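You operate a simulated robot arm through the tools that you are given. There is no shell and no other tool. Be economical: measure what you need, move in short steps, check, and stop when the job is done.

You are at the controls of a simulated two-armed robot. One attempt, no reset.

## Task
Feed the grey column from column two and sweep the air out.
Fine: feed shut, move the blue tube's black-capped end to column two's OUT port; open the feed lever, run one batch, shut the lever. Where these are worked on the way, their far stop is far enough and under half their travel is too little: feed lever.

Only the result counts: the job must be done as asked and must still hold three seconds after the hand-in. Knocking over, shifting, dropping, spilling or breaking anything else fails it.

## Robot
Two 7-joint arms with fingered hands on one trunk that stands fixed in place. Base frame: the origin is at the foot of the trunk, x ahead of it, y to its left, z up. Readings come in cm, degrees, newtons and seconds.
The left shoulder is at [7, 13.2, 99.2], the right one opposite. With the tool pointing down near the work surface each hand reaches from about 36 to 64 cm from the base axis, measured 20 degrees to its own side. Payload 2.3 kg a hand.
The tool frame of a hand sits at the grasp point between the pads (the TCP): z along the fingers, y along the line on which they close. The tips reach 2.5 cm beyond it. The gripper opens to 8.8 cm. The gripper's body begins 2.9 cm behind the TCP. The gripper is a hand of 3 fingers: y runs from the thumb to the fingers, the wrist lies at [-1.3, -9.7, -16.2] in the tool frame, and closing takes about 1.5 s.
Orientation is told as [roll, pitch, yaw] about the base's x, y, z axes, in that order, counted from this pose: with the fingers straight down and the wrist toward the robot, the tool's x, y and z point along [0, 1, 0], [1, 0, 0] and [0, 0, -1] of the base frame.

## Interface
- The arms move only by the tool nudge_tool. It takes "left_rows", "right_rows" or both (then of equal length, played together; a hand with none holds still); each is a list of rows, each a list of 6 numbers: the shift along the tool's x, y, z in m, then the turn, a rotation vector about the tool's x, y, z in degrees. In form: [[dx, dy, dz, ax, ay, az], ...]. A call has 1 to 20 rows; each row shifts and turns the commanded pose from where the row before left it, along the tool's axes as they then stand. "left_fingers" and "right_fingers" are, for a hand that has rows, the finger opening in m, from 0 to 0.088, set as the call begins (left out, the last holds). A row lasts 0.2 s, in which the tool goes at most 5 cm and 8.6 degrees; a call with a longer step from one row to the next is refused whole, and so is a gripper value outside its range. Where a pose cannot be reached the arm comes as near as it can. A force on the tool above 40 N (or 10 N above the force at the start of the call, whichever is more), or a blocked arm, ends the call early, and 0.2 s more pass. Each finger travels about 10.8 cm/s and halts on what it meets, pressing with about 29 N; the grip force reading is that of the motor and also rises with nothing between the fingers. The clock runs only during rows and for 0.2 s after the last one: add rows that do not move to give the fingers time. It gives the time, the measured TCP pose, the force on the tool (base axes), the opening and the grip force at its end, in the units of the frame above (readings bear some noise), with the torque about the TCP (base axes, N m) and any sound that the robot's microphone picked up.
- Cameras (640 x 400 px; columns grow to the right, rows downward): "scene" is now at [10.93, -3.38, 128.34]; the picture's right is [-0.48, -0.88, 0.00], its down [-0.73, 0.41, -0.54] and it looks along [0.48, -0.26, -0.84] (base axes); focal length 312 px, centre (320, 200). "left" rides on the left gripper at [-5.8, -8.5, -9.9] in its tool frame; the picture's right is [-0.67, -0.35, 0.66], its down [0.69, -0.63, 0.37] and it looks along [0.29, 0.69, 0.66] (tool axes); focal length 261 px, centre (320, 200). "right" rides on the right gripper at [5.8, -8.5, -9.9] in its tool frame; the picture's right is [-0.67, 0.35, -0.66], its down [-0.69, -0.63, 0.37] and it looks along [-0.29, 0.69, 0.66] (tool axes); focal length 261 px, centre (320, 200). There is no depth. A picture from a camera that has moved, and an enlarged one, comes with that camera's place and axes in the base frame and with its lens.
- capture(camera): a new picture of that camera. The clock stands still meanwhile.
- lift_body(by): slides the trunk up (or, below 0, down) by that many cm; the arms and the scene camera ride with it, the base frame stays. It gives what a move gives, with no picture.
- curl_fingers(index, middle, thumb_bend, thumb_turn, hand): sets how far each is bent, from 0 (flat) to 1 (curled in); at 0.3 the hand is open as for a grip, at 0.7 the pads meet at the TCP. One left out holds its place. A second passes; each finger stops where it meets its share of the squeeze, and holds until it gets a number again. A gripper value or a shape takes the hand back. It gives what a move gives, with no picture; readings hold the bend of each and the force on the fingers (four entries, about 0 where the hand has none), thumb and palm. thumb_turn goes from beside the hand (0) to across from the fingers (1), as for a grip.
- set_grasp(shape, hand): the hand has 3 fingers and takes this shape, open, in about a second: jaw (thumb against the fingers, like two jaws); tri (thumb and two fingers); tip (a fingertip pinch); poke (one finger out to press); point (the index stretched); flat (the hand flat); cup (the hand cupped); fist (a fist). The gripper value then closes the fingers along that shape, each until it touches; the sizes above hold for jaw. It gives what a move gives, with no picture.
- turn_head(pan, tilt): turns the head with the scene camera to pan (to the left, within 86 degrees either way) and tilt (down, from -29 to 69), counted from straight ahead of the robot. It gives what a move gives.
- enlarge(camera, box): a new picture of the part [left, top, right, bottom] of that camera's present view, enlarged. The clock stands still meanwhile.
- finish_job(): hands the job in; it is judged then, once.

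Go step by step. Nothing tells you positions but the pictures and the camera data: compare them with the known pose of the tool, close in by small moves and look again before you grip or let go. The budget is 120 turns and 74 pictures, counting those below and the enlarged ones. Unless the task says otherwise, let go and move clear before handing in, and close with one line.

The tools are called after "Emit:" as a command line: name --argument value ..., lists and objects as JSON in quotes. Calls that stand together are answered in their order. nudge_tool: Moves the arms, as the interface text tells. Its arguments: {"type":"object","properties":{"left_rows":{"type":"array","items":{"type":"array","items":{"type":"number"}}},"left_fingers":{"type":"number"},"right_rows":{"type":"array","items":{"type":"array","items":{"type":"number"}}},"right_fingers":{"type":"number"}},"required":[]} The other tools are called the same way: lift_body (by) slides the trunk up or down; set_grasp (shape, hand) gives the hand a shape; curl_fingers (index, middle, thumb_bend, thumb_turn, hand) moves the fingers one by one; turn_head (pan, tilt) turns the head that bears the scene camera; capture (camera) takes a picture; enlarge (camera, box) takes an enlarged picture of a part of a camera's view; finish_job () hands the job in.

At the start:

```text
clock: 0.0
left_ee_pos: [40.24, -0.47, 97.46]
left_orientation: [-0.1, 0.0, 0.0]
left_contact_force: [0.2, -0.5, 0.2]
left_wrist_torque: [-0.01, 0.01, -0.03]
left_finger_gap: 8.76
left_grip_force: 0.0
left_shape: jaw
left_bend: [0.3, 0.3, 0.3, 0.98]
left_finger forces: [0.0, 0.0, 0.0, 0.0, 0.0, 0.0]
right_ee_pos: [31.07, -33.18, 97.94]
right_orientation: [0.0, -0.1, -0.1]
right_contact_force: [0.5, 0.2, 0.9]
right_wrist_torque: [-0.01, 0.05, 0.03]
right_finger_gap: 8.75
right_grip_force: 0.0
right_shape: jaw
right_bend: [0.3, 0.3, 0.3, 0.98]
right_finger forces: [0.0, 0.1, 0.1, 0.1, 0.1, 0.0]
trunk travel left (down, up): [-55.0, 29.0]
head pan, tilt: [-28.9, 57.0]
```

scene: 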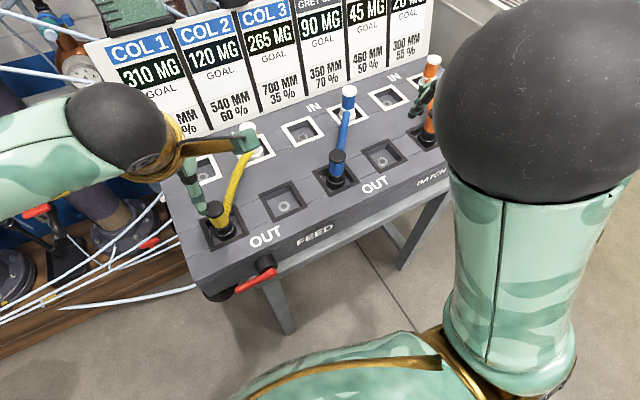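
right: 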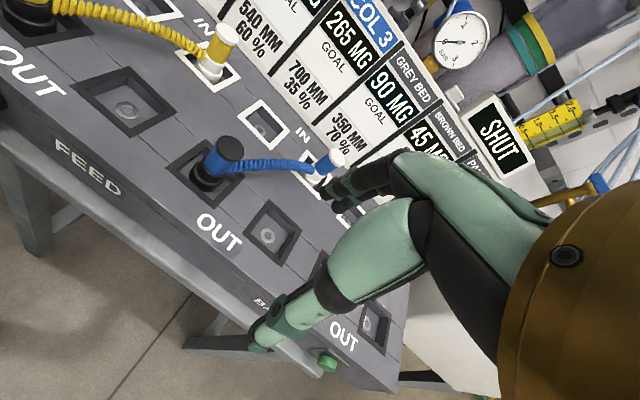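
left: 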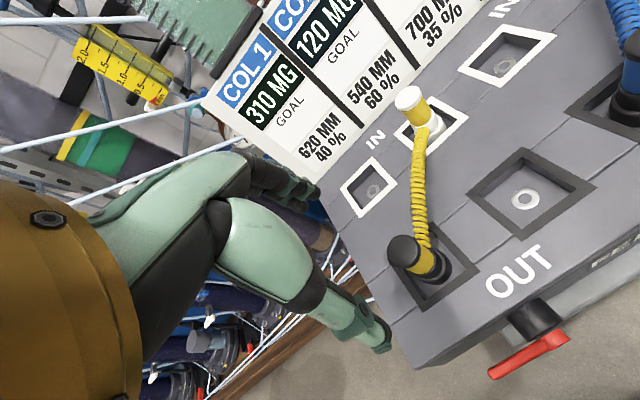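

The console has a front row of OUT ports, a back row of IN ports, a red feed lever on the front left and a green batch button on the front right. The blue tube's black cap seems to be in OUT 3, so I'll look closer.

Emit:
enlarge --camera "scene" --box '[160, 60, 460, 300]'

Emit:
enlarge --camera "right" --box '[0, 0, 420, 400]'

Emit:
enlarge --camera "left" --box '[320, 0, 640, 400]'

```text
1.67 times, centred on (310, 180) of scene
camera zoom: at [10.93, -3.38, 128.34], right [-0.48, -0.88, 0.0], down [-0.73, 0.41, -0.54], along [0.48, -0.26, -0.84], focal length 521 px, centre (337, 233)
```

zoom: 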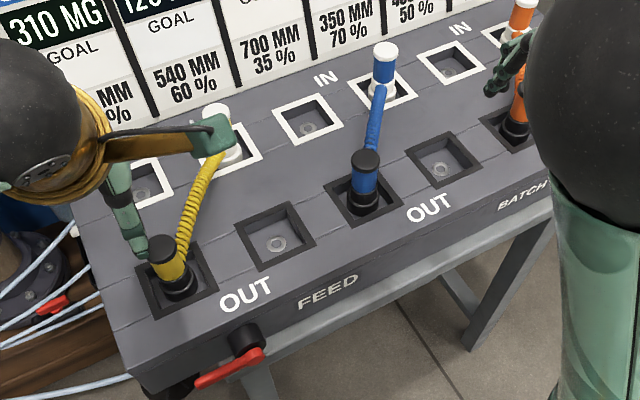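

```text
1.00 times, centred on (210, 200) of right (not enlarged: the box is as wide or as high as the picture)
camera zoom: at [22.28, -27.36, 107.94], right [0.35, -0.67, 0.66], down [-0.63, -0.69, -0.37], along [0.69, -0.29, -0.66], focal length 261 px, centre (430, 200)
```

zoom: 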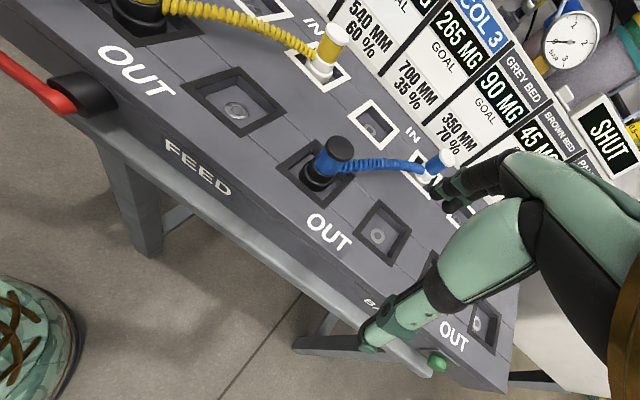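

```text
1.00 times, centred on (480, 200) of left (not enlarged: the box is as wide or as high as the picture)
camera zoom: at [31.82, -6.37, 107.41], right [-0.35, -0.67, -0.66], down [-0.63, 0.69, -0.37], along [0.69, 0.29, -0.66], focal length 261 px, centre (160, 200)
```

zoom: 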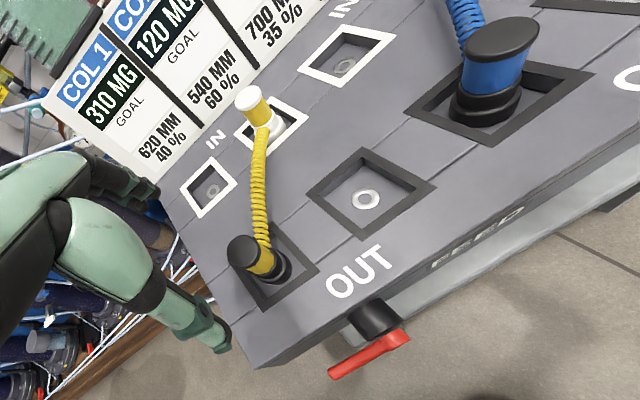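

OUT 3 (blue plug) is at about [43.1, -24.6], with its cap top at z 83.6. OUT 2 (empty) is at about [43.3, -12.8], and the panel surface is at z 77. I'll move the left arm aside, then turn the head to check the feed lever and the sign.

Emit:
nudge_tool --left_rows '[[0.04, 0, 0, 0, 0, 0], [0.04, 0, 0, 0, 0, 0], [0.04, 0, 0, 0, 0, 0], [0.04, 0, 0, 0, 0, 0], [0.0, -0.03, 0, 0, 0, 0]]'

Emit:
turn_head --pan -30 --tilt 42

Emit:
capture --camera "scene"

Emit:
capture --camera "left"

```text
clock: 1.2
left_ee_pos: [37.15, 15.45, 97.61]
left_orientation: [0.1, -0.1, 0.1]
left_contact_force: [0.2, -0.6, 0.5]
left_wrist_torque: [-0.01, -0.05, -0.01]
left_finger_gap: 8.76
left_grip_force: 0.1
left_shape: jaw
left_bend: [0.3, 0.3, 0.3, 0.98]
left_finger forces: [0.0, 0.0, 0.0, 0.0, 0.0, 0.1]
right_ee_pos: [30.72, -33.26, 98.02]
right_orientation: [-0.1, 0.0, 0.0]
right_contact_force: [-1.0, -0.8, -0.3]
right_wrist_torque: [0.0, 0.01, 0.0]
right_finger_gap: 8.74
right_grip_force: 0.0
right_shape: jaw
right_bend: [0.3, 0.3, 0.3, 0.98]
right_finger forces: [0.0, 0.0, 0.0, 0.0, 0.0, 0.0]
trunk travel left (down, up): [-55.0, 29.0]
head pan, tilt: [-28.9, 57.0]
```

```text
clock: 2.0
left_ee_pos: [37.41, 15.42, 97.42]
left_orientation: [0.0, 0.0, -0.1]
left_contact_force: [0.4, -0.9, -0.7]
left_wrist_torque: [0.01, 0.0, 0.01]
left_finger_gap: 8.8
left_grip_force: 0.1
left_shape: jaw
left_bend: [0.3, 0.3, 0.3, 0.98]
left_finger forces: [0.0, 0.0, 0.1, 0.0, 0.1, 0.1]
right_ee_pos: [30.84, -33.23, 98.03]
right_orientation: [0.0, 0.0, 0.0]
right_contact_force: [0.8, 0.0, -0.6]
right_wrist_torque: [-0.01, 0.01, 0.0]
right_finger_gap: 8.79
right_grip_force: 0.1
right_shape: jaw
right_bend: [0.3, 0.3, 0.3, 0.98]
right_finger forces: [0.0, 0.1, 0.0, 0.0, 0.1, 0.0]
trunk travel left (down, up): [-55.0, 29.0]
head pan, tilt: [-30.0, 42.0]
```

```text
67 pictures are left
camera scene: at [12.06, -4.15, 130.36], right [-0.5, -0.87, 0.0], down [-0.58, 0.33, -0.74], along [0.64, -0.37, -0.67], focal length 312 px, centre (320, 200)
```

scene: 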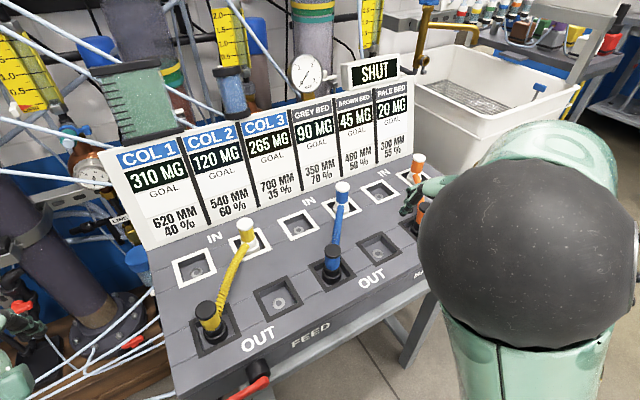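

```text
66 pictures are left
camera left: at [28.79, 9.57, 107.44], right [-0.35, -0.67, -0.66], down [-0.63, 0.69, -0.37], along [0.69, 0.29, -0.66], focal length 261 px, centre (320, 200)
```

left: 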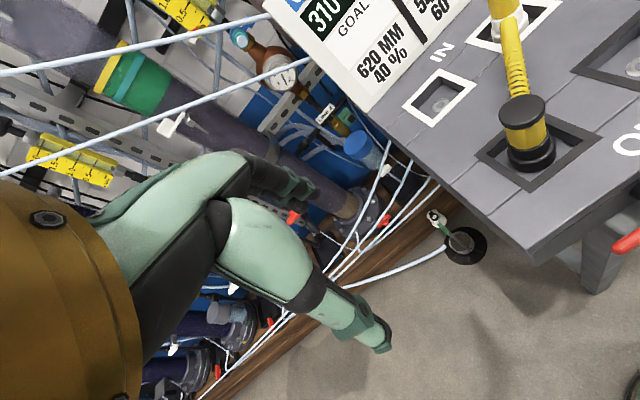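

The sign reads SHUT, so the feed is shut as required. I'll bring the right hand over the blue plug with a 45° yaw, so the fingers close across the tube.

Emit:
nudge_tool --right_rows '[[0.0215, 0.0307, 0.0, 0, 0, 0], [0.0215, 0.0307, 0.0, 0, 0, 0], [0.0215, 0.0307, 0.0, 0, 0, 0], [0.0215, 0.0307, 0.0, 0, 0, 0], [0, 0, 0, 0, 0, -7.5], [0, 0, 0, 0, 0, -7.5], [0, 0, 0, 0, 0, -7.5], [0, 0, 0, 0, 0, -7.5], [0, 0, 0, 0, 0, -7.5], [0, 0, 0, 0, 0, -7.5], [0, 0, 0.03, 0, 0, 0], [0, 0, 0, 0, 0, 0]]' --right_fingers 0.07

Emit:
capture --camera "right"

Emit:
capture --camera "scene"

```text
clock: 4.6
left_ee_pos: [37.21, 15.38, 97.49]
left_orientation: [0.0, -0.1, 0.0]
left_contact_force: [-0.2, -0.3, -0.1]
left_wrist_torque: [-0.01, 0.0, -0.03]
left_finger_gap: 8.76
left_grip_force: 0.0
left_shape: jaw
left_bend: [0.3, 0.3, 0.3, 0.98]
left_finger forces: [0.0, 0.1, 0.1, 0.1, 0.0, 0.0]
right_ee_pos: [43.35, -24.51, 95.03]
right_orientation: [0.0, 0.0, 45.0]
right_contact_force: [-0.2, 0.6, -0.1]
right_wrist_torque: [-0.03, -0.01, -0.01]
right_finger_gap: 7.02
right_grip_force: 0.0
right_shape: jaw
right_bend: [0.27, 0.34, 0.49, 0.99]
right_finger forces: [0.1, 0.1, 0.0, 0.0, 0.0, 0.0]
trunk travel left (down, up): [-55.0, 29.0]
head pan, tilt: [-30.0, 42.0]
```

```text
65 pictures are left
camera right: at [32.98, -26.45, 104.96], right [0.72, -0.23, 0.66], down [0.04, -0.93, -0.37], along [0.69, 0.29, -0.66], focal length 261 px, centre (320, 200)
```

right: 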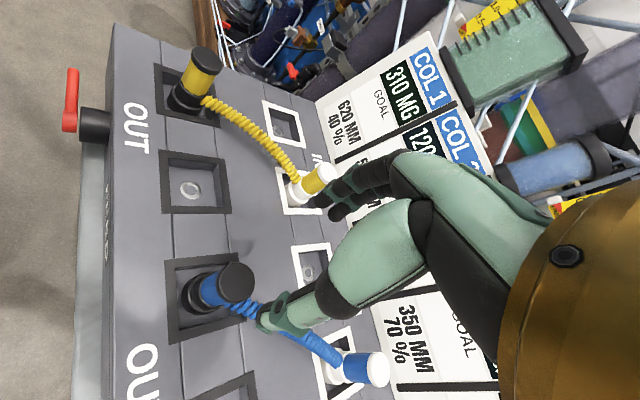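

```text
64 pictures are left
camera scene: at [12.02, -4.16, 130.37], right [-0.5, -0.87, 0.0], down [-0.58, 0.33, -0.74], along [0.64, -0.37, -0.67], focal length 312 px, centre (320, 200)
```

scene: 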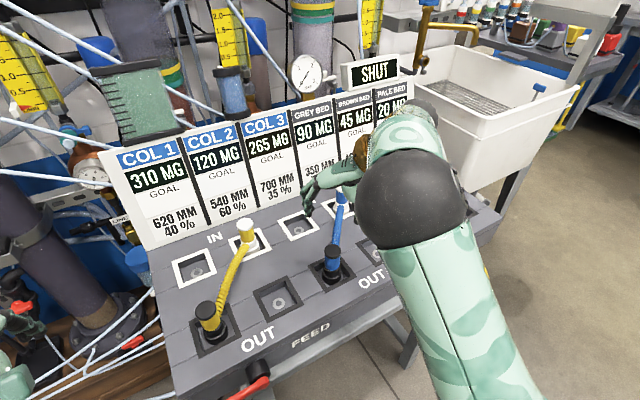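

The plug reads at about [43.2, -24.8]. I'll lower until the tips are just above the cap and check the alignment.

Emit:
nudge_tool --right_rows '[[0, -0.0025, 0.02, 0, 0, 0], [0, 0, 0.03, 0, 0, 0], [0, 0, 0.028, 0, 0, 0], [0, 0, 0, 0, 0, 0]]'

Emit:
capture --camera "right"

Emit:
enlarge --camera "scene" --box '[240, 150, 440, 310]'

```text
clock: 5.6
left_ee_pos: [37.24, 15.45, 97.46]
left_orientation: [0.0, -0.1, 0.0]
left_contact_force: [0.2, -0.1, -0.3]
left_wrist_torque: [0.02, -0.01, 0.0]
left_finger_gap: 8.78
left_grip_force: 0.1
left_shape: jaw
left_bend: [0.3, 0.3, 0.3, 0.98]
left_finger forces: [0.0, 0.0, 0.0, 0.1, 0.1, 0.0]
right_ee_pos: [42.93, -24.77, 87.25]
right_orientation: [0.1, 0.0, 45.0]
right_contact_force: [-0.3, 0.2, 0.2]
right_wrist_torque: [0.05, -0.01, 0.0]
right_finger_gap: 7.02
right_grip_force: 0.1
right_shape: jaw
right_bend: [0.27, 0.34, 0.49, 0.99]
right_finger forces: [0.1, 0.0, 0.0, 0.1, 0.0, 0.0]
trunk travel left (down, up): [-55.0, 29.0]
head pan, tilt: [-30.0, 42.0]
```

```text
63 pictures are left
camera right: at [32.74, -26.57, 97.1], right [0.72, -0.23, 0.66], down [0.04, -0.93, -0.37], along [0.69, 0.29, -0.66], focal length 261 px, centre (320, 200)
```

right: 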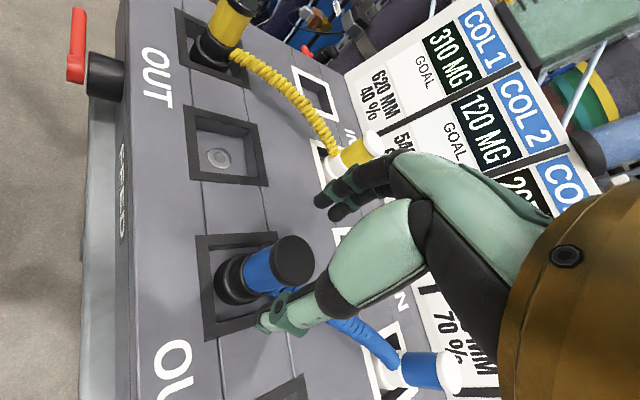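

```text
2.50 times, centred on (340, 230) of scene
camera zoom: at [12.03, -4.15, 130.37], right [-0.5, -0.87, 0.0], down [-0.58, 0.33, -0.74], along [0.64, -0.37, -0.67], focal length 781 px, centre (270, 125)
```

zoom: 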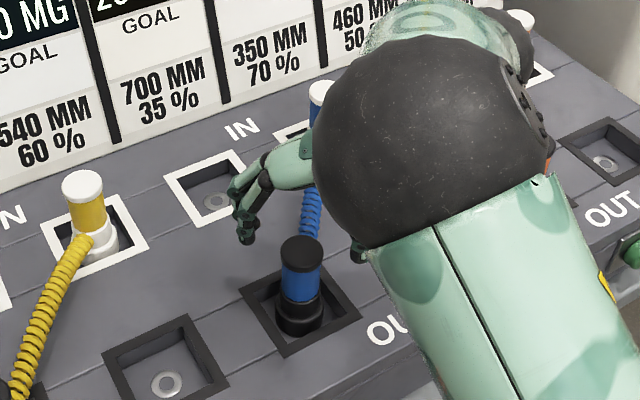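

The hand is centred over the plug and the tube leaves between the finger and thumb sides. I'll descend to grip height and close.

Emit:
nudge_tool --right_rows '[[0, 0, 0.015, 0, 0, 0], [0, 0, 0.015, 0, 0, 0], [0, 0, 0.015, 0, 0, 0], [0, 0, 0.012, 0, 0, 0], [0, 0, 0, 0, 0, 0]]'

Emit:
capture --camera "right"

Emit:
enlarge --camera "scene" --box '[240, 150, 440, 310]'

```text
clock: 6.8
left_ee_pos: [37.21, 15.57, 97.44]
left_orientation: [0.0, 0.0, 0.0]
left_contact_force: [-0.5, -0.2, -0.7]
left_wrist_torque: [0.02, -0.02, 0.01]
left_finger_gap: 8.79
left_grip_force: 0.1
left_shape: jaw
left_bend: [0.3, 0.3, 0.3, 0.98]
left_finger forces: [0.0, 0.0, 0.0, 0.0, 0.0, 0.1]
right_ee_pos: [42.98, -24.85, 81.56]
right_orientation: [0.0, 0.0, 45.0]
right_contact_force: [-0.3, 0.0, 0.2]
right_wrist_torque: [0.02, 0.01, 0.01]
right_finger_gap: 7.04
right_grip_force: 0.1
right_shape: jaw
right_bend: [0.27, 0.34, 0.49, 0.99]
right_finger forces: [0.2, 0.0, 0.0, 0.0, 0.0, 0.0]
trunk travel left (down, up): [-55.0, 29.0]
head pan, tilt: [-30.0, 42.0]
```

```text
61 pictures are left
camera right: at [32.75, -26.63, 91.39], right [0.72, -0.23, 0.66], down [0.04, -0.93, -0.37], along [0.69, 0.29, -0.66], focal length 261 px, centre (320, 200)
```

right: 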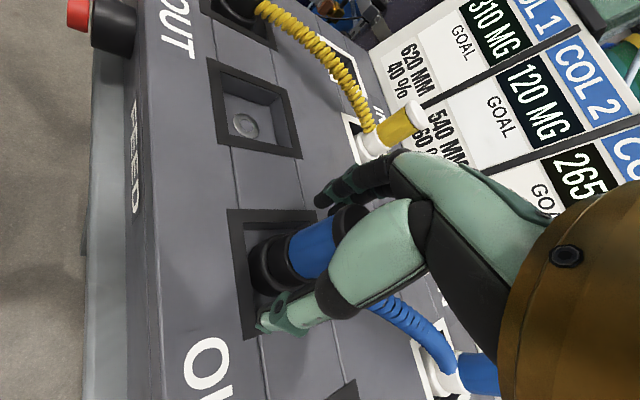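

```text
2.50 times, centred on (340, 230) of scene
camera zoom: at [12.04, -4.15, 130.37], right [-0.5, -0.87, 0.0], down [-0.58, 0.33, -0.74], along [0.64, -0.37, -0.67], focal length 781 px, centre (270, 125)
```

zoom: 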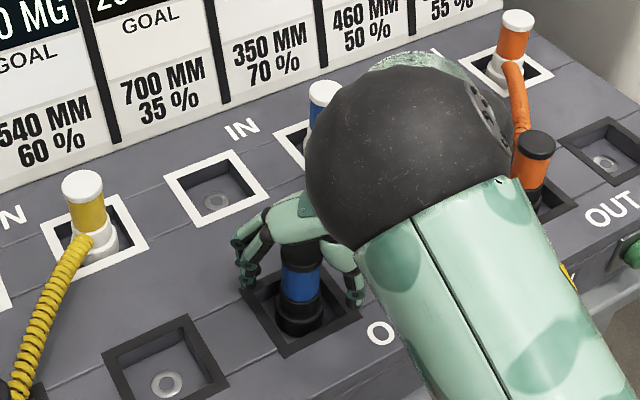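

The fingers straddle the blue body cleanly, so I'll close now.

Emit:
nudge_tool --right_rows '[[0, 0, 0, 0, 0, 0], [0, 0, 0, 0, 0, 0], [0, 0, 0, 0, 0, 0], [0, 0, 0, 0, 0, 0], [0, 0, 0, 0, 0, 0], [0, 0, 0, 0, 0, 0], [0, 0, 0, 0, 0, 0], [0, 0, 0, 0, 0, 0]]' --right_fingers 0.0

Emit:
capture --camera "right"

```text
clock: 8.6
left_ee_pos: [37.34, 15.47, 97.4]
left_orientation: [0.0, -0.1, 0.0]
left_contact_force: [0.9, 0.3, 0.1]
left_wrist_torque: [0.0, -0.01, 0.01]
left_finger_gap: 8.76
left_grip_force: 0.2
left_shape: jaw
left_bend: [0.3, 0.3, 0.3, 0.98]
left_finger forces: [0.0, 0.1, 0.1, 0.0, 0.0, 0.0]
right_ee_pos: [43.03, -24.81, 81.52]
right_orientation: [0.0, 0.0, 45.0]
right_contact_force: [0.1, 0.0, 0.5]
right_wrist_torque: [0.05, 0.02, 0.0]
right_finger_gap: 2.23
right_grip_force: 29.6
right_shape: jaw
right_bend: [0.74, 0.53, 0.75, 1.0]
right_finger forces: [14.2, 9.3, 0.1, 0.0, 25.5, 0.0]
trunk travel left (down, up): [-55.0, 29.0]
head pan, tilt: [-30.0, 42.0]
```

```text
59 pictures are left
camera right: at [32.78, -26.65, 91.39], right [0.72, -0.23, 0.66], down [0.04, -0.93, -0.37], along [0.69, 0.29, -0.66], focal length 261 px, centre (320, 200)
```

right: 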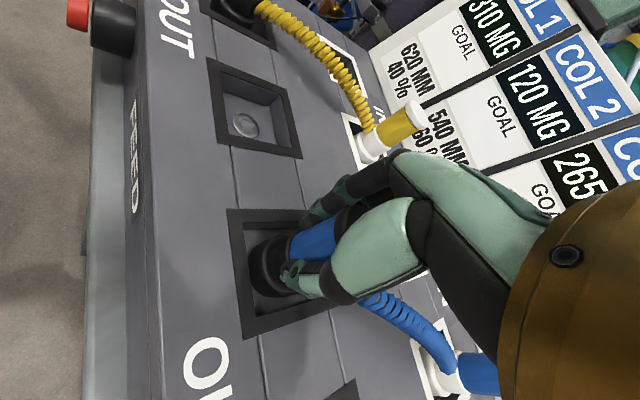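

It's gripped (gap 2.2 cm, with forces on thumb and fingers). I'll pull straight up.

Emit:
nudge_tool --right_rows '[[0, 0, -0.01, 0, 0, 0], [0, 0, -0.01, 0, 0, 0], [0, 0, -0.015, 0, 0, 0], [0, 0, -0.015, 0, 0, 0], [0, 0, -0.01, 0, 0, 0], [0, 0, 0, 0, 0, 0]]'

Emit:
capture --camera "right"

Emit:
capture --camera "scene"

```text
clock: 10.0
left_ee_pos: [37.24, 15.46, 97.49]
left_orientation: [0.0, 0.0, 0.0]
left_contact_force: [-0.6, -0.8, -0.3]
left_wrist_torque: [0.02, 0.01, 0.04]
left_finger_gap: 8.76
left_grip_force: 0.0
left_shape: jaw
left_bend: [0.3, 0.3, 0.3, 0.98]
left_finger forces: [0.1, 0.0, 0.0, 0.0, 0.0, 0.0]
right_ee_pos: [43.1, -24.82, 87.61]
right_orientation: [0.0, 0.0, 45.0]
right_contact_force: [-0.9, -0.2, -2.4]
right_wrist_torque: [0.03, 0.04, 0.01]
right_finger_gap: 2.24
right_grip_force: 29.4
right_shape: jaw
right_bend: [0.74, 0.53, 0.75, 1.0]
right_finger forces: [14.1, 9.3, 0.0, 0.0, 25.4, 0.0]
trunk travel left (down, up): [-55.0, 29.0]
head pan, tilt: [-30.0, 42.0]
```

```text
58 pictures are left
camera right: at [32.81, -26.67, 97.44], right [0.72, -0.23, 0.66], down [0.04, -0.93, -0.37], along [0.69, 0.29, -0.66], focal length 261 px, centre (320, 200)
```

right: 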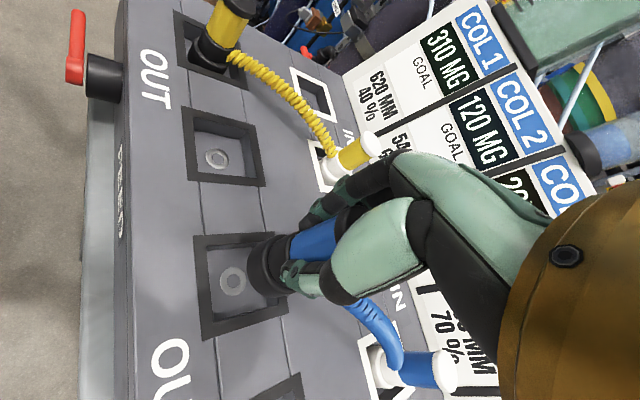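

```text
57 pictures are left
camera scene: at [12.1, -4.19, 130.36], right [-0.5, -0.87, 0.0], down [-0.58, 0.33, -0.74], along [0.64, -0.37, -0.67], focal length 312 px, centre (320, 200)
```

scene: 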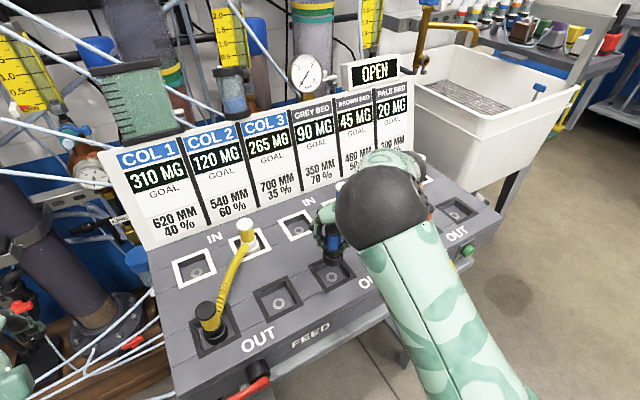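

The plug is out. The lever hasn't moved, so OPEN on the sign probably refers to the plug circuit; I'll check that later. I'll carry the plug +y to above OUT 2.

Emit:
nudge_tool --right_rows '[[0.0139, 0.0139, 0, 0, 0, 0], [0.0139, 0.0139, 0, 0, 0, 0], [0.0139, 0.0139, 0, 0, 0, 0], [0.0139, 0.0139, 0, 0, 0, 0], [0.0139, 0.0139, 0, 0, 0, 0], [0.0139, 0.0139, 0, 0, 0, 0], [0, 0, 0, 0, 0, 0]]'

Emit:
capture --camera "right"

Emit:
capture --camera "scene"

Emit:
capture --camera "left"

```text
clock: 11.6
left_ee_pos: [37.34, 15.55, 97.59]
left_orientation: [-0.1, -0.1, -0.1]
left_contact_force: [0.3, 0.4, 0.4]
left_wrist_torque: [-0.02, 0.0, -0.04]
left_finger_gap: 8.76
left_grip_force: 0.1
left_shape: jaw
left_bend: [0.3, 0.3, 0.3, 0.98]
left_finger forces: [0.0, 0.2, 0.0, 0.1, 0.1, 0.1]
right_ee_pos: [43.06, -13.47, 87.36]
right_orientation: [0.8, -0.3, 44.2]
right_contact_force: [0.5, -0.3, -1.2]
right_wrist_torque: [0.02, 0.01, -0.02]
right_finger_gap: 2.24
right_grip_force: 29.7
right_shape: jaw
right_bend: [0.74, 0.53, 0.75, 1.0]
right_finger forces: [14.4, 9.5, 0.0, 0.0, 25.4, 0.0]
trunk travel left (down, up): [-55.0, 29.0]
head pan, tilt: [-30.0, 42.0]
```

```text
56 pictures are left
camera right: at [32.83, -15.26, 97.26], right [0.72, -0.25, 0.65], down [0.02, -0.92, -0.38], along [0.69, 0.29, -0.66], focal length 261 px, centre (320, 200)
```

right: 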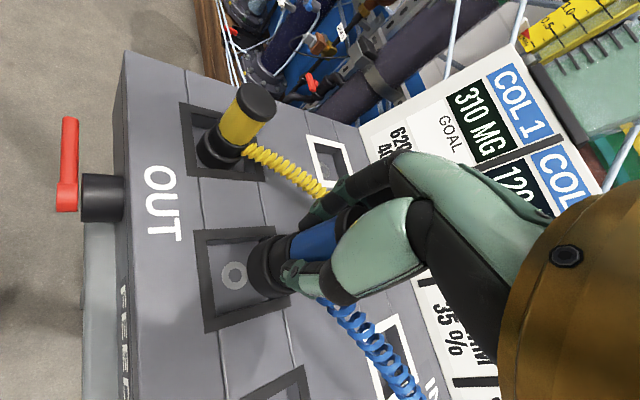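

```text
55 pictures are left
camera scene: at [12.1, -4.18, 130.36], right [-0.5, -0.87, 0.0], down [-0.58, 0.33, -0.74], along [0.64, -0.37, -0.67], focal length 312 px, centre (320, 200)
```

scene: 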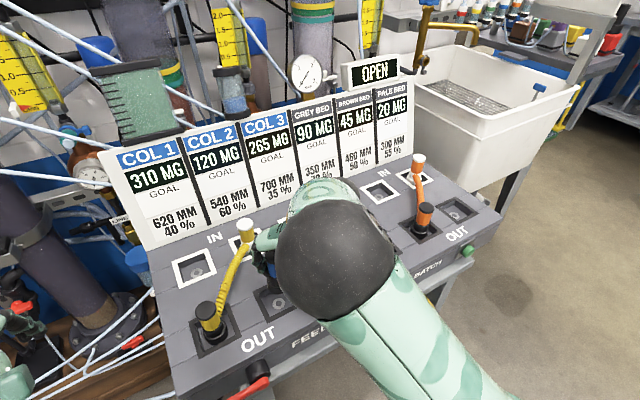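

```text
54 pictures are left
camera left: at [28.81, 9.55, 107.44], right [-0.35, -0.67, -0.66], down [-0.63, 0.69, -0.37], along [0.69, 0.29, -0.66], focal length 261 px, centre (320, 200)
```

left: 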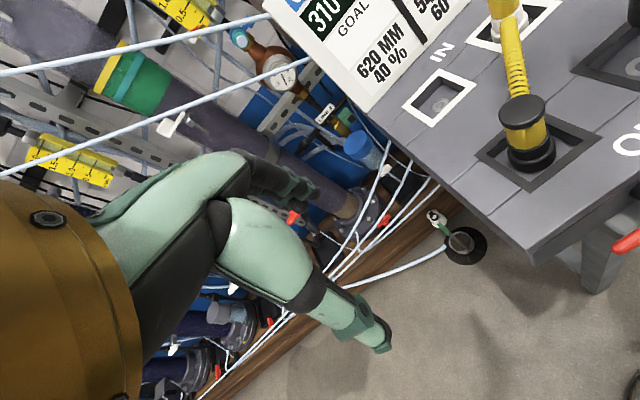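

The hand lags a little short of OUT 2 (y -13.47 against -13.0 commanded) and is slightly tilted, so it's probably near a joint limit. Turning back toward yaw 30 should ease it.

Emit:
nudge_tool --right_rows '[[0, 0, 0, 0, 0, 5], [0, 0, 0, 0, 0, 5], [0, 0, 0, 0, 0, 5], [0, 0, 0, 0, 0, 0], [0, 0, 0, 0, 0, 0]]'

Emit:
capture --camera "right"

```text
clock: 12.8
left_ee_pos: [37.24, 15.41, 97.48]
left_orientation: [-0.1, 0.0, 0.0]
left_contact_force: [-0.1, -0.5, -1.0]
left_wrist_torque: [-0.02, 0.04, -0.03]
left_finger_gap: 8.77
left_grip_force: 0.1
left_shape: jaw
left_bend: [0.3, 0.3, 0.3, 0.98]
left_finger forces: [0.0, 0.0, 0.0, 0.0, 0.0, 0.0]
right_ee_pos: [43.17, -13.29, 87.77]
right_orientation: [1.1, -0.6, 29.2]
right_contact_force: [0.3, 0.0, -2.3]
right_wrist_torque: [0.01, -0.01, -0.02]
right_finger_gap: 2.25
right_grip_force: 29.4
right_shape: jaw
right_bend: [0.74, 0.53, 0.75, 1.0]
right_finger forces: [14.4, 9.5, 0.0, 0.0, 25.4, 0.0]
trunk travel left (down, up): [-55.0, 29.0]
head pan, tilt: [-30.0, 42.0]
```

```text
53 pictures are left
camera right: at [32.76, -12.53, 97.62], right [0.63, -0.43, 0.65], down [-0.22, -0.9, -0.39], along [0.75, 0.1, -0.66], focal length 261 px, centre (320, 200)
```

right: 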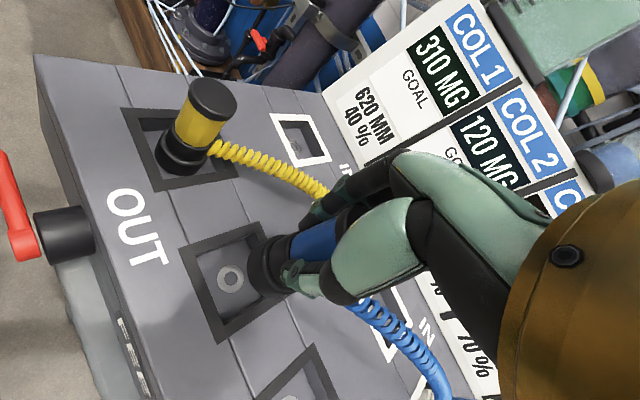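

There's still a small residual, so the arm is probably folded near its limit. I'll raise the trunk a little and lower the hand by the same amount to unfold it.

Emit:
lift_body --by 5

Emit:
nudge_tool --right_rows '[[0, 0, 0.02, 0, 0, 0], [0, 0, 0.02, 0, 0, 0], [0, 0, 0.01, 0, 0, 0], [0, 0, 0, 0, 0, 0], [0, 0, 0, 0, 0, 0]]'

```text
clock: 13.7
left_ee_pos: [37.27, 15.53, 102.46]
left_orientation: [0.0, 0.1, 0.0]
left_contact_force: [-0.5, 0.3, -0.6]
left_wrist_torque: [-0.01, -0.01, 0.02]
left_finger_gap: 8.78
left_grip_force: 0.0
left_shape: jaw
left_bend: [0.3, 0.3, 0.3, 0.98]
left_finger forces: [0.0, 0.0, 0.0, 0.0, 0.0, 0.0]
right_ee_pos: [43.28, -13.15, 92.66]
right_orientation: [1.3, -0.7, 29.2]
right_contact_force: [-0.5, 0.1, -1.0]
right_wrist_torque: [-0.01, 0.02, 0.02]
right_finger_gap: 2.23
right_grip_force: 29.4
right_shape: jaw
right_bend: [0.74, 0.53, 0.75, 1.0]
right_finger forces: [14.5, 9.4, 0.1, 0.1, 25.4, 0.0]
trunk travel left (down, up): [-60.0, 24.0]
head pan, tilt: [-30.0, 42.0]
```

```text
clock: 14.9
left_ee_pos: [37.34, 15.61, 102.47]
left_orientation: [0.0, 0.0, 0.0]
left_contact_force: [-0.6, -0.3, 0.5]
left_wrist_torque: [-0.01, 0.0, 0.01]
left_finger_gap: 8.76
left_grip_force: 0.1
left_shape: jaw
left_bend: [0.3, 0.3, 0.3, 0.98]
left_finger forces: [0.1, 0.0, 0.1, 0.0, 0.0, 0.0]
right_ee_pos: [43.04, -13.03, 87.56]
right_orientation: [0.0, 0.1, 30.0]
right_contact_force: [1.2, 0.5, -1.2]
right_wrist_torque: [-0.02, 0.02, 0.02]
right_finger_gap: 2.25
right_grip_force: 28.8
right_shape: jaw
right_bend: [0.74, 0.53, 0.75, 1.0]
right_finger forces: [14.4, 9.6, 0.0, 0.0, 25.3, 0.0]
trunk travel left (down, up): [-60.0, 24.0]
head pan, tilt: [-30.0, 42.0]
```

That works: the pose is now exact. I'll check the alignment over OUT 2.

Emit:
capture --camera "right"

Emit:
enlarge --camera "scene" --box '[200, 180, 400, 340]'

```text
52 pictures are left
camera right: at [32.69, -12.17, 97.42], right [0.64, -0.41, 0.66], down [-0.2, -0.91, -0.36], along [0.74, 0.1, -0.66], focal length 261 px, centre (320, 200)
```

right: 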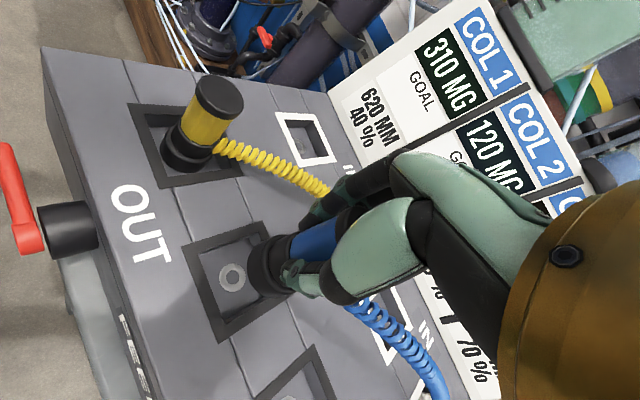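

```text
2.50 times, centred on (300, 260) of scene
camera zoom: at [12.1, -4.16, 135.36], right [-0.5, -0.87, 0.0], down [-0.58, 0.33, -0.74], along [0.64, -0.37, -0.67], focal length 781 px, centre (370, 50)
```

zoom: 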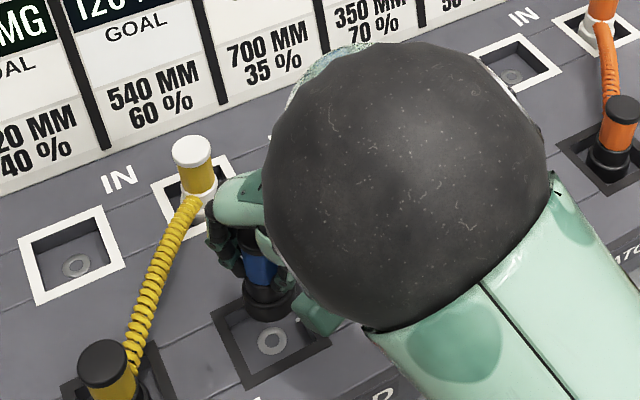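

Comparing the port's place in this view with OUT 3's just after lifting, I need about +0.25 cm in tool x and +0.33 cm in tool y. I'll apply that and lower partway.

Emit:
nudge_tool --right_rows '[[0.0025, 0.0033, 0, 0, 0, 0], [0, 0, 0.015, 0, 0, 0], [0, 0, 0.015, 0, 0, 0], [0, 0, 0, 0, 0, 0], [0, 0, 0, 0, 0, 0]]'

Emit:
enlarge --camera "right" --box '[120, 180, 380, 360]'

Emit:
enlarge --camera "scene" --box '[220, 240, 340, 336]'

```text
clock: 16.1
left_ee_pos: [37.34, 15.55, 102.51]
left_orientation: [0.0, -0.2, 0.0]
left_contact_force: [0.2, 0.1, -0.5]
left_wrist_torque: [0.01, 0.0, 0.04]
left_finger_gap: 8.77
left_grip_force: 0.2
left_shape: jaw
left_bend: [0.3, 0.3, 0.3, 0.98]
left_finger forces: [0.1, 0.0, 0.0, 0.0, 0.0, 0.0]
right_ee_pos: [43.23, -12.72, 84.56]
right_orientation: [0.0, 0.0, 30.1]
right_contact_force: [0.2, -0.4, -1.2]
right_wrist_torque: [-0.01, 0.01, 0.02]
right_finger_gap: 2.21
right_grip_force: 29.0
right_shape: jaw
right_bend: [0.74, 0.53, 0.75, 1.0]
right_finger forces: [14.4, 9.5, 0.0, 0.0, 25.4, 0.0]
trunk travel left (down, up): [-60.0, 24.0]
head pan, tilt: [-30.0, 42.0]
```

```text
2.22 times, centred on (250, 270) of right
camera zoom: at [32.84, -11.81, 94.44], right [0.64, -0.41, 0.66], down [-0.2, -0.91, -0.37], along [0.74, 0.1, -0.66], focal length 579 px, centre (476, 44)
```

zoom: 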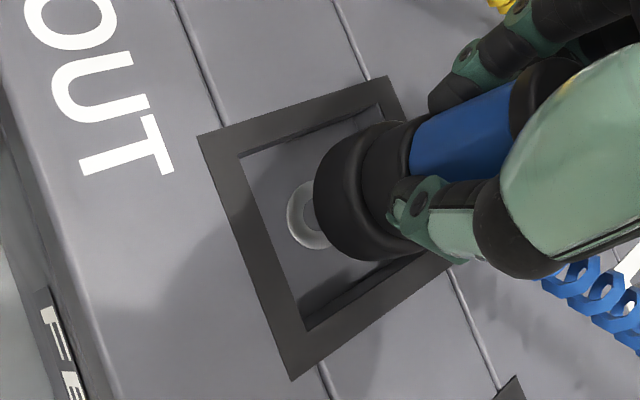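

```text
4.17 times, centred on (280, 288) of scene
camera zoom: at [12.1, -4.17, 135.36], right [-0.5, -0.87, 0.0], down [-0.58, 0.33, -0.74], along [0.64, -0.37, -0.67], focal length 1302 px, centre (487, -167)
```

zoom: 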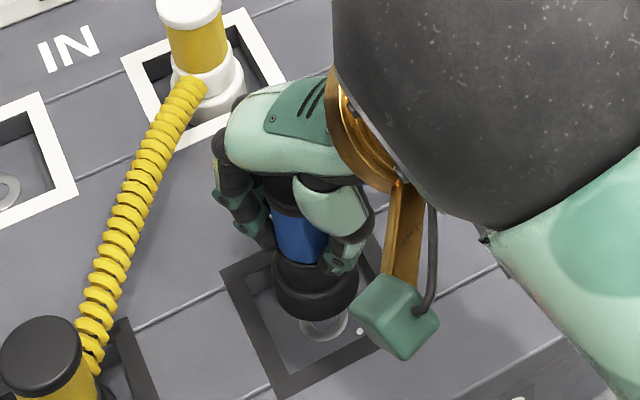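

The plug base is lined up with the fitting. I'll lower the last 3 cm slowly.

Emit:
nudge_tool --right_rows '[[0, 0, 0.008, 0, 0, 0], [0, 0, 0.007, 0, 0, 0], [0, 0, 0.006, 0, 0, 0], [0, 0, 0.005, 0, 0, 0], [0, 0, 0.004, 0, 0, 0], [0, 0, 0, 0, 0, 0]]'

Emit:
enlarge --camera "right" --box '[120, 180, 380, 360]'

Emit:
capture --camera "scene"

```text
clock: 17.5
left_ee_pos: [37.29, 15.4, 102.52]
left_orientation: [0.0, 0.0, 0.0]
left_contact_force: [-0.3, -0.4, -0.1]
left_wrist_torque: [0.0, -0.01, 0.03]
left_finger_gap: 8.74
left_grip_force: 0.1
left_shape: jaw
left_bend: [0.3, 0.3, 0.3, 0.98]
left_finger forces: [0.1, 0.0, 0.0, 0.0, 0.0, 0.1]
right_ee_pos: [43.23, -12.63, 81.49]
right_orientation: [0.0, 0.0, 30.0]
right_contact_force: [0.1, 0.8, -1.0]
right_wrist_torque: [0.0, 0.03, -0.02]
right_finger_gap: 2.2
right_grip_force: 29.4
right_shape: jaw
right_bend: [0.74, 0.53, 0.75, 1.0]
right_finger forces: [14.5, 9.6, 0.1, 0.1, 25.3, 0.0]
trunk travel left (down, up): [-60.0, 24.0]
head pan, tilt: [-30.0, 42.0]
```

```text
2.22 times, centred on (250, 270) of right
camera zoom: at [32.84, -11.78, 91.45], right [0.64, -0.41, 0.66], down [-0.2, -0.91, -0.37], along [0.74, 0.1, -0.66], focal length 579 px, centre (476, 44)
```

zoom: 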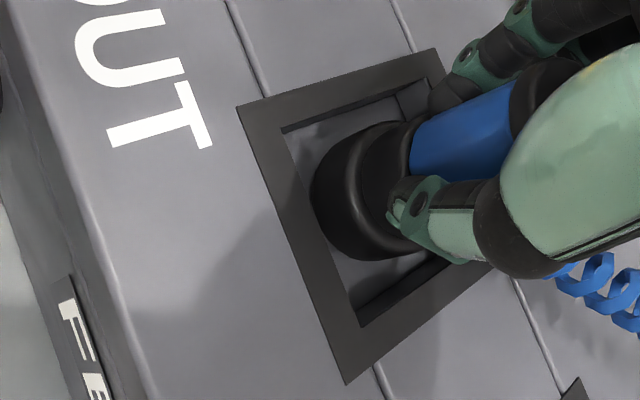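

```text
47 pictures are left
camera scene: at [12.09, -4.16, 135.36], right [-0.5, -0.87, 0.0], down [-0.58, 0.33, -0.74], along [0.64, -0.37, -0.67], focal length 312 px, centre (320, 200)
```

scene: 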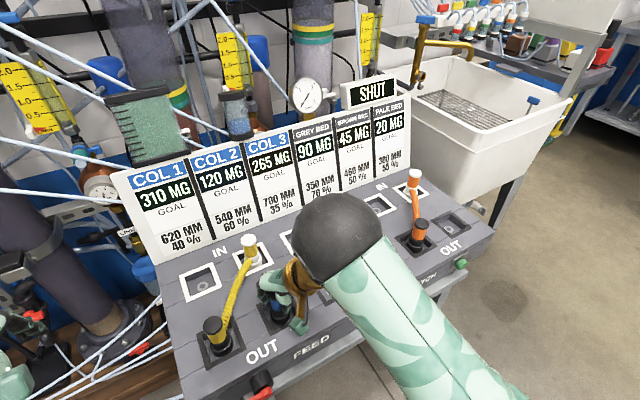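

The sign went back to SHUT once the plug was down, so it tracks the plug circuit and the plug is seated. I'll press it slightly, open the fingers, and rise.

Emit:
nudge_tool --right_rows '[[0, 0, 0.002, 0, 0, 0], [0, 0, 0, 0, 0, 0]]'

Emit:
nudge_tool --right_rows '[[0, 0, 0, 0, 0, 0], [0, 0, 0, 0, 0, 0], [0, 0, 0, 0, 0, 0], [0, 0, 0, 0, 0, 0]]' --right_fingers 0.06

Emit:
enlarge --camera "right" --box '[120, 130, 440, 360]'

```text
clock: 18.1
left_ee_pos: [37.17, 15.59, 102.45]
left_orientation: [0.0, 0.0, 0.0]
left_contact_force: [-0.2, -0.5, 0.6]
left_wrist_torque: [0.0, 0.0, -0.04]
left_finger_gap: 8.78
left_grip_force: 0.0
left_shape: jaw
left_bend: [0.3, 0.3, 0.3, 0.98]
left_finger forces: [0.0, 0.1, 0.1, 0.1, 0.0, 0.1]
right_ee_pos: [43.27, -12.57, 81.38]
right_orientation: [0.0, -0.1, 30.0]
right_contact_force: [-0.3, 0.6, 4.0]
right_wrist_torque: [0.01, -0.03, 0.0]
right_finger_gap: 2.23
right_grip_force: 28.8
right_shape: jaw
right_bend: [0.74, 0.53, 0.75, 1.0]
right_finger forces: [14.8, 10.1, 0.0, 0.0, 26.0, 0.1]
trunk travel left (down, up): [-60.0, 24.0]
head pan, tilt: [-30.0, 42.0]
```

```text
clock: 19.1
left_ee_pos: [37.25, 15.52, 102.47]
left_orientation: [0.1, 0.0, 0.0]
left_contact_force: [0.5, -0.9, -0.9]
left_wrist_torque: [-0.01, -0.02, -0.02]
left_finger_gap: 8.75
left_grip_force: 0.0
left_shape: jaw
left_bend: [0.3, 0.3, 0.3, 0.98]
left_finger forces: [0.0, 0.0, 0.0, 0.0, 0.0, 0.0]
right_ee_pos: [43.28, -12.48, 81.28]
right_orientation: [0.0, 0.0, 30.1]
right_contact_force: [-0.4, -0.1, -0.3]
right_wrist_torque: [0.0, -0.01, -0.02]
right_finger_gap: 5.96
right_grip_force: 0.1
right_shape: jaw
right_bend: [0.28, 0.38, 0.6, 1.0]
right_finger forces: [0.1, 0.0, 0.0, 0.0, 0.0, 0.0]
trunk travel left (down, up): [-60.0, 24.0]
head pan, tilt: [-30.0, 42.0]
```

```text
1.74 times, centred on (280, 245) of right
camera zoom: at [32.82, -11.78, 91.26], right [0.64, -0.41, 0.66], down [-0.2, -0.91, -0.37], along [0.74, 0.1, -0.66], focal length 453 px, centre (390, 122)
```

zoom: 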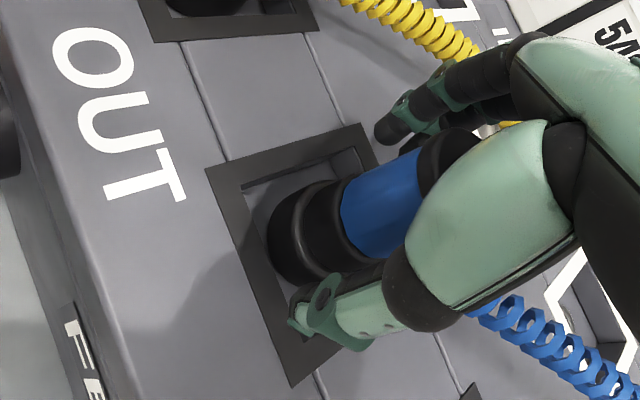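

It's released and standing. I'll rise clear and move away.

Emit:
nudge_tool --right_rows '[[0, 0, -0.01, 0, 0, 0], [0, 0, -0.02, 0, 0, 0], [0, 0, -0.03, 0, 0, 0], [0, 0, -0.03, 0, 0, 0], [0, 0, -0.03, 0, 0, 0], [0, 0, 0, 0, 0, 0]]'

Emit:
nudge_tool --right_rows '[[-0.03, -0.03, 0, 0, 0, 0], [-0.03, -0.03, 0, 0, 0, 0], [-0.03, -0.03, 0, 0, 0, 0], [-0.03, -0.02, 0, 0, 0, 0], [-0.02, 0, 0, 0, 0, 0], [0, 0, 0, 0, 0, 0]]'

Emit:
turn_head --pan -25 --tilt 55

Emit:
capture --camera "scene"

Emit:
capture --camera "right"

```text
clock: 20.5
left_ee_pos: [37.2, 15.41, 102.43]
left_orientation: [0.0, -0.1, 0.0]
left_contact_force: [-0.4, -0.1, -0.1]
left_wrist_torque: [-0.01, 0.01, 0.0]
left_finger_gap: 8.77
left_grip_force: 0.0
left_shape: jaw
left_bend: [0.3, 0.3, 0.3, 0.98]
left_finger forces: [0.0, 0.1, 0.0, 0.1, 0.0, 0.0]
right_ee_pos: [43.36, -12.76, 93.39]
right_orientation: [0.0, 0.0, 29.9]
right_contact_force: [0.2, -0.6, 0.6]
right_wrist_torque: [0.03, -0.03, -0.02]
right_finger_gap: 5.99
right_grip_force: 0.1
right_shape: jaw
right_bend: [0.28, 0.38, 0.6, 1.0]
right_finger forces: [0.1, 0.1, 0.1, 0.0, 0.0, 0.0]
trunk travel left (down, up): [-60.0, 24.0]
head pan, tilt: [-30.0, 42.0]
```

```text
clock: 21.9
left_ee_pos: [37.29, 15.52, 102.4]
left_orientation: [0.0, 0.0, 0.0]
left_contact_force: [-0.3, -0.2, 0.7]
left_wrist_torque: [-0.01, 0.04, -0.03]
left_finger_gap: 8.77
left_grip_force: 0.1
left_shape: jaw
left_bend: [0.3, 0.3, 0.3, 0.98]
left_finger forces: [0.0, 0.0, 0.0, 0.0, 0.0, 0.0]
right_ee_pos: [40.6, -30.17, 93.49]
right_orientation: [0.0, 0.1, 30.0]
right_contact_force: [-0.2, -0.1, 0.1]
right_wrist_torque: [0.01, 0.01, 0.0]
right_finger_gap: 5.97
right_grip_force: 0.1
right_shape: jaw
right_bend: [0.28, 0.38, 0.6, 1.0]
right_finger forces: [0.1, 0.1, 0.1, 0.0, 0.0, 0.0]
trunk travel left (down, up): [-60.0, 24.0]
head pan, tilt: [-30.0, 42.0]
```

```text
clock: 22.6
left_ee_pos: [37.23, 15.41, 102.58]
left_orientation: [-0.1, 0.0, 0.0]
left_contact_force: [0.0, -0.8, 0.3]
left_wrist_torque: [0.0, -0.02, 0.0]
left_finger_gap: 8.77
left_grip_force: 0.0
left_shape: jaw
left_bend: [0.3, 0.3, 0.3, 0.98]
left_finger forces: [0.0, 0.1, 0.0, 0.0, 0.1, 0.0]
right_ee_pos: [40.62, -30.12, 93.36]
right_orientation: [0.0, 0.0, 30.0]
right_contact_force: [0.5, 0.1, -0.8]
right_wrist_torque: [0.01, -0.01, 0.02]
right_finger_gap: 5.99
right_grip_force: 0.1
right_shape: jaw
right_bend: [0.28, 0.38, 0.6, 1.0]
right_finger forces: [0.1, 0.0, 0.1, 0.0, 0.0, 0.1]
trunk travel left (down, up): [-60.0, 24.0]
head pan, tilt: [-25.0, 55.0]
```

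```text
45 pictures are left
camera scene: at [11.35, -3.04, 133.6], right [-0.42, -0.91, 0.0], down [-0.74, 0.35, -0.57], along [0.52, -0.24, -0.82], focal length 312 px, centre (320, 200)
```

scene: 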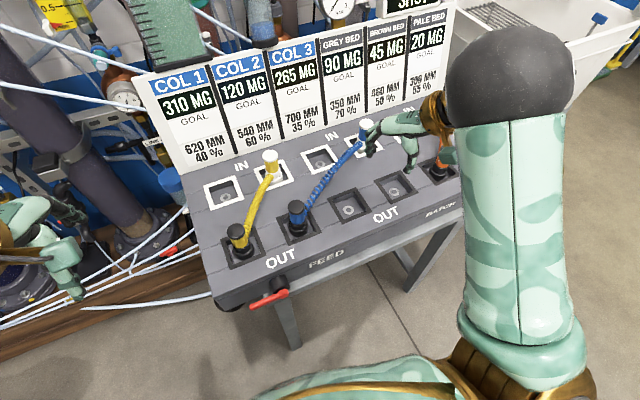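

```text
44 pictures are left
camera right: at [30.25, -29.36, 103.32], right [0.64, -0.41, 0.66], down [-0.2, -0.91, -0.37], along [0.74, 0.1, -0.66], focal length 261 px, centre (320, 200)
```

right: 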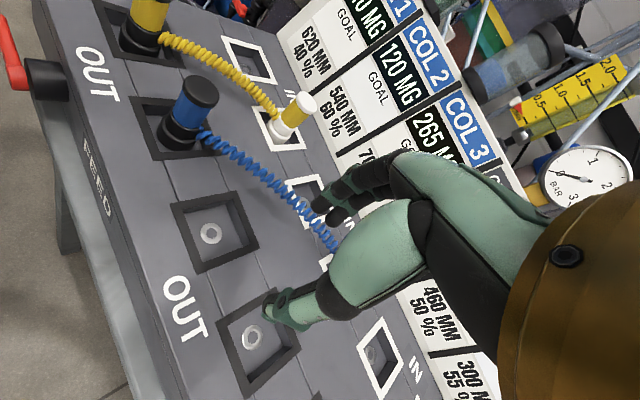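

The blue plug stands in OUT 2 with its tube intact. Next is the feed lever, so I'll look closely at it and at the batch button.

Emit:
enlarge --camera "scene" --box '[210, 240, 370, 340]'

Emit:
enlarge --camera "right" --box '[0, 0, 160, 200]'

Emit:
nudge_tool --left_rows '[[-0.04, -0.03, 0, 0, 0, 0], [-0.04, -0.03, 0, 0, 0, 0], [-0.04, -0.02, 0, 0, 0, 0], [0, 0, 0.03, 0, 0, 0], [0, 0, 0.03, 0, 0, 0], [0, 0, 0, 0, 0, 0]]'

Emit:
capture --camera "left"

```text
4.00 times, centred on (290, 290) of scene
camera zoom: at [11.35, -3.04, 133.6], right [-0.42, -0.91, 0.0], down [-0.74, 0.35, -0.57], along [0.52, -0.24, -0.82], focal length 1250 px, centre (440, -160)
```

zoom: 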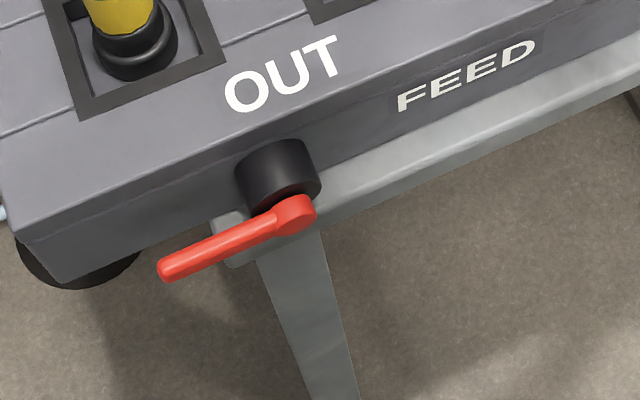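

```text
2.00 times, centred on (80, 100) of right
camera zoom: at [30.25, -29.36, 103.32], right [0.64, -0.41, 0.66], down [-0.2, -0.91, -0.37], along [0.74, 0.1, -0.66], focal length 521 px, centre (800, 400)
```

zoom: 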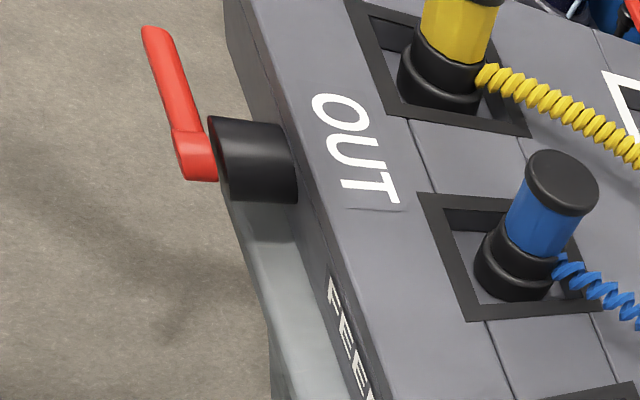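

```text
clock: 24.1
left_ee_pos: [29.12, 3.44, 96.52]
left_orientation: [0.0, 0.0, -0.1]
left_contact_force: [-0.4, 0.2, -0.4]
left_wrist_torque: [0.01, -0.02, -0.02]
left_finger_gap: 8.79
left_grip_force: 0.0
left_shape: jaw
left_bend: [0.3, 0.3, 0.3, 0.98]
left_finger forces: [0.0, 0.0, 0.0, 0.0, 0.0, 0.0]
right_ee_pos: [40.77, -30.18, 93.38]
right_orientation: [-0.1, 0.0, 29.9]
right_contact_force: [0.1, -0.6, 0.0]
right_wrist_torque: [0.02, 0.0, 0.03]
right_finger_gap: 5.93
right_grip_force: 0.0
right_shape: jaw
right_bend: [0.28, 0.38, 0.6, 1.0]
right_finger forces: [0.0, 0.0, 0.1, 0.0, 0.1, 0.1]
trunk travel left (down, up): [-60.0, 24.0]
head pan, tilt: [-25.0, 55.0]
```

```text
41 pictures are left
camera left: at [20.73, -2.42, 106.42], right [-0.35, -0.67, -0.66], down [-0.63, 0.69, -0.37], along [0.69, 0.29, -0.66], focal length 261 px, centre (320, 200)
```

left: 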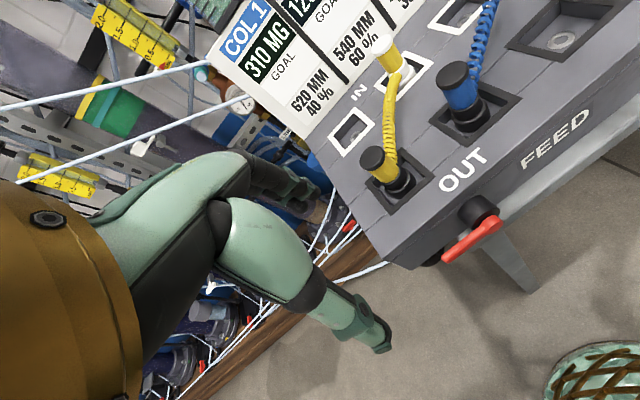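

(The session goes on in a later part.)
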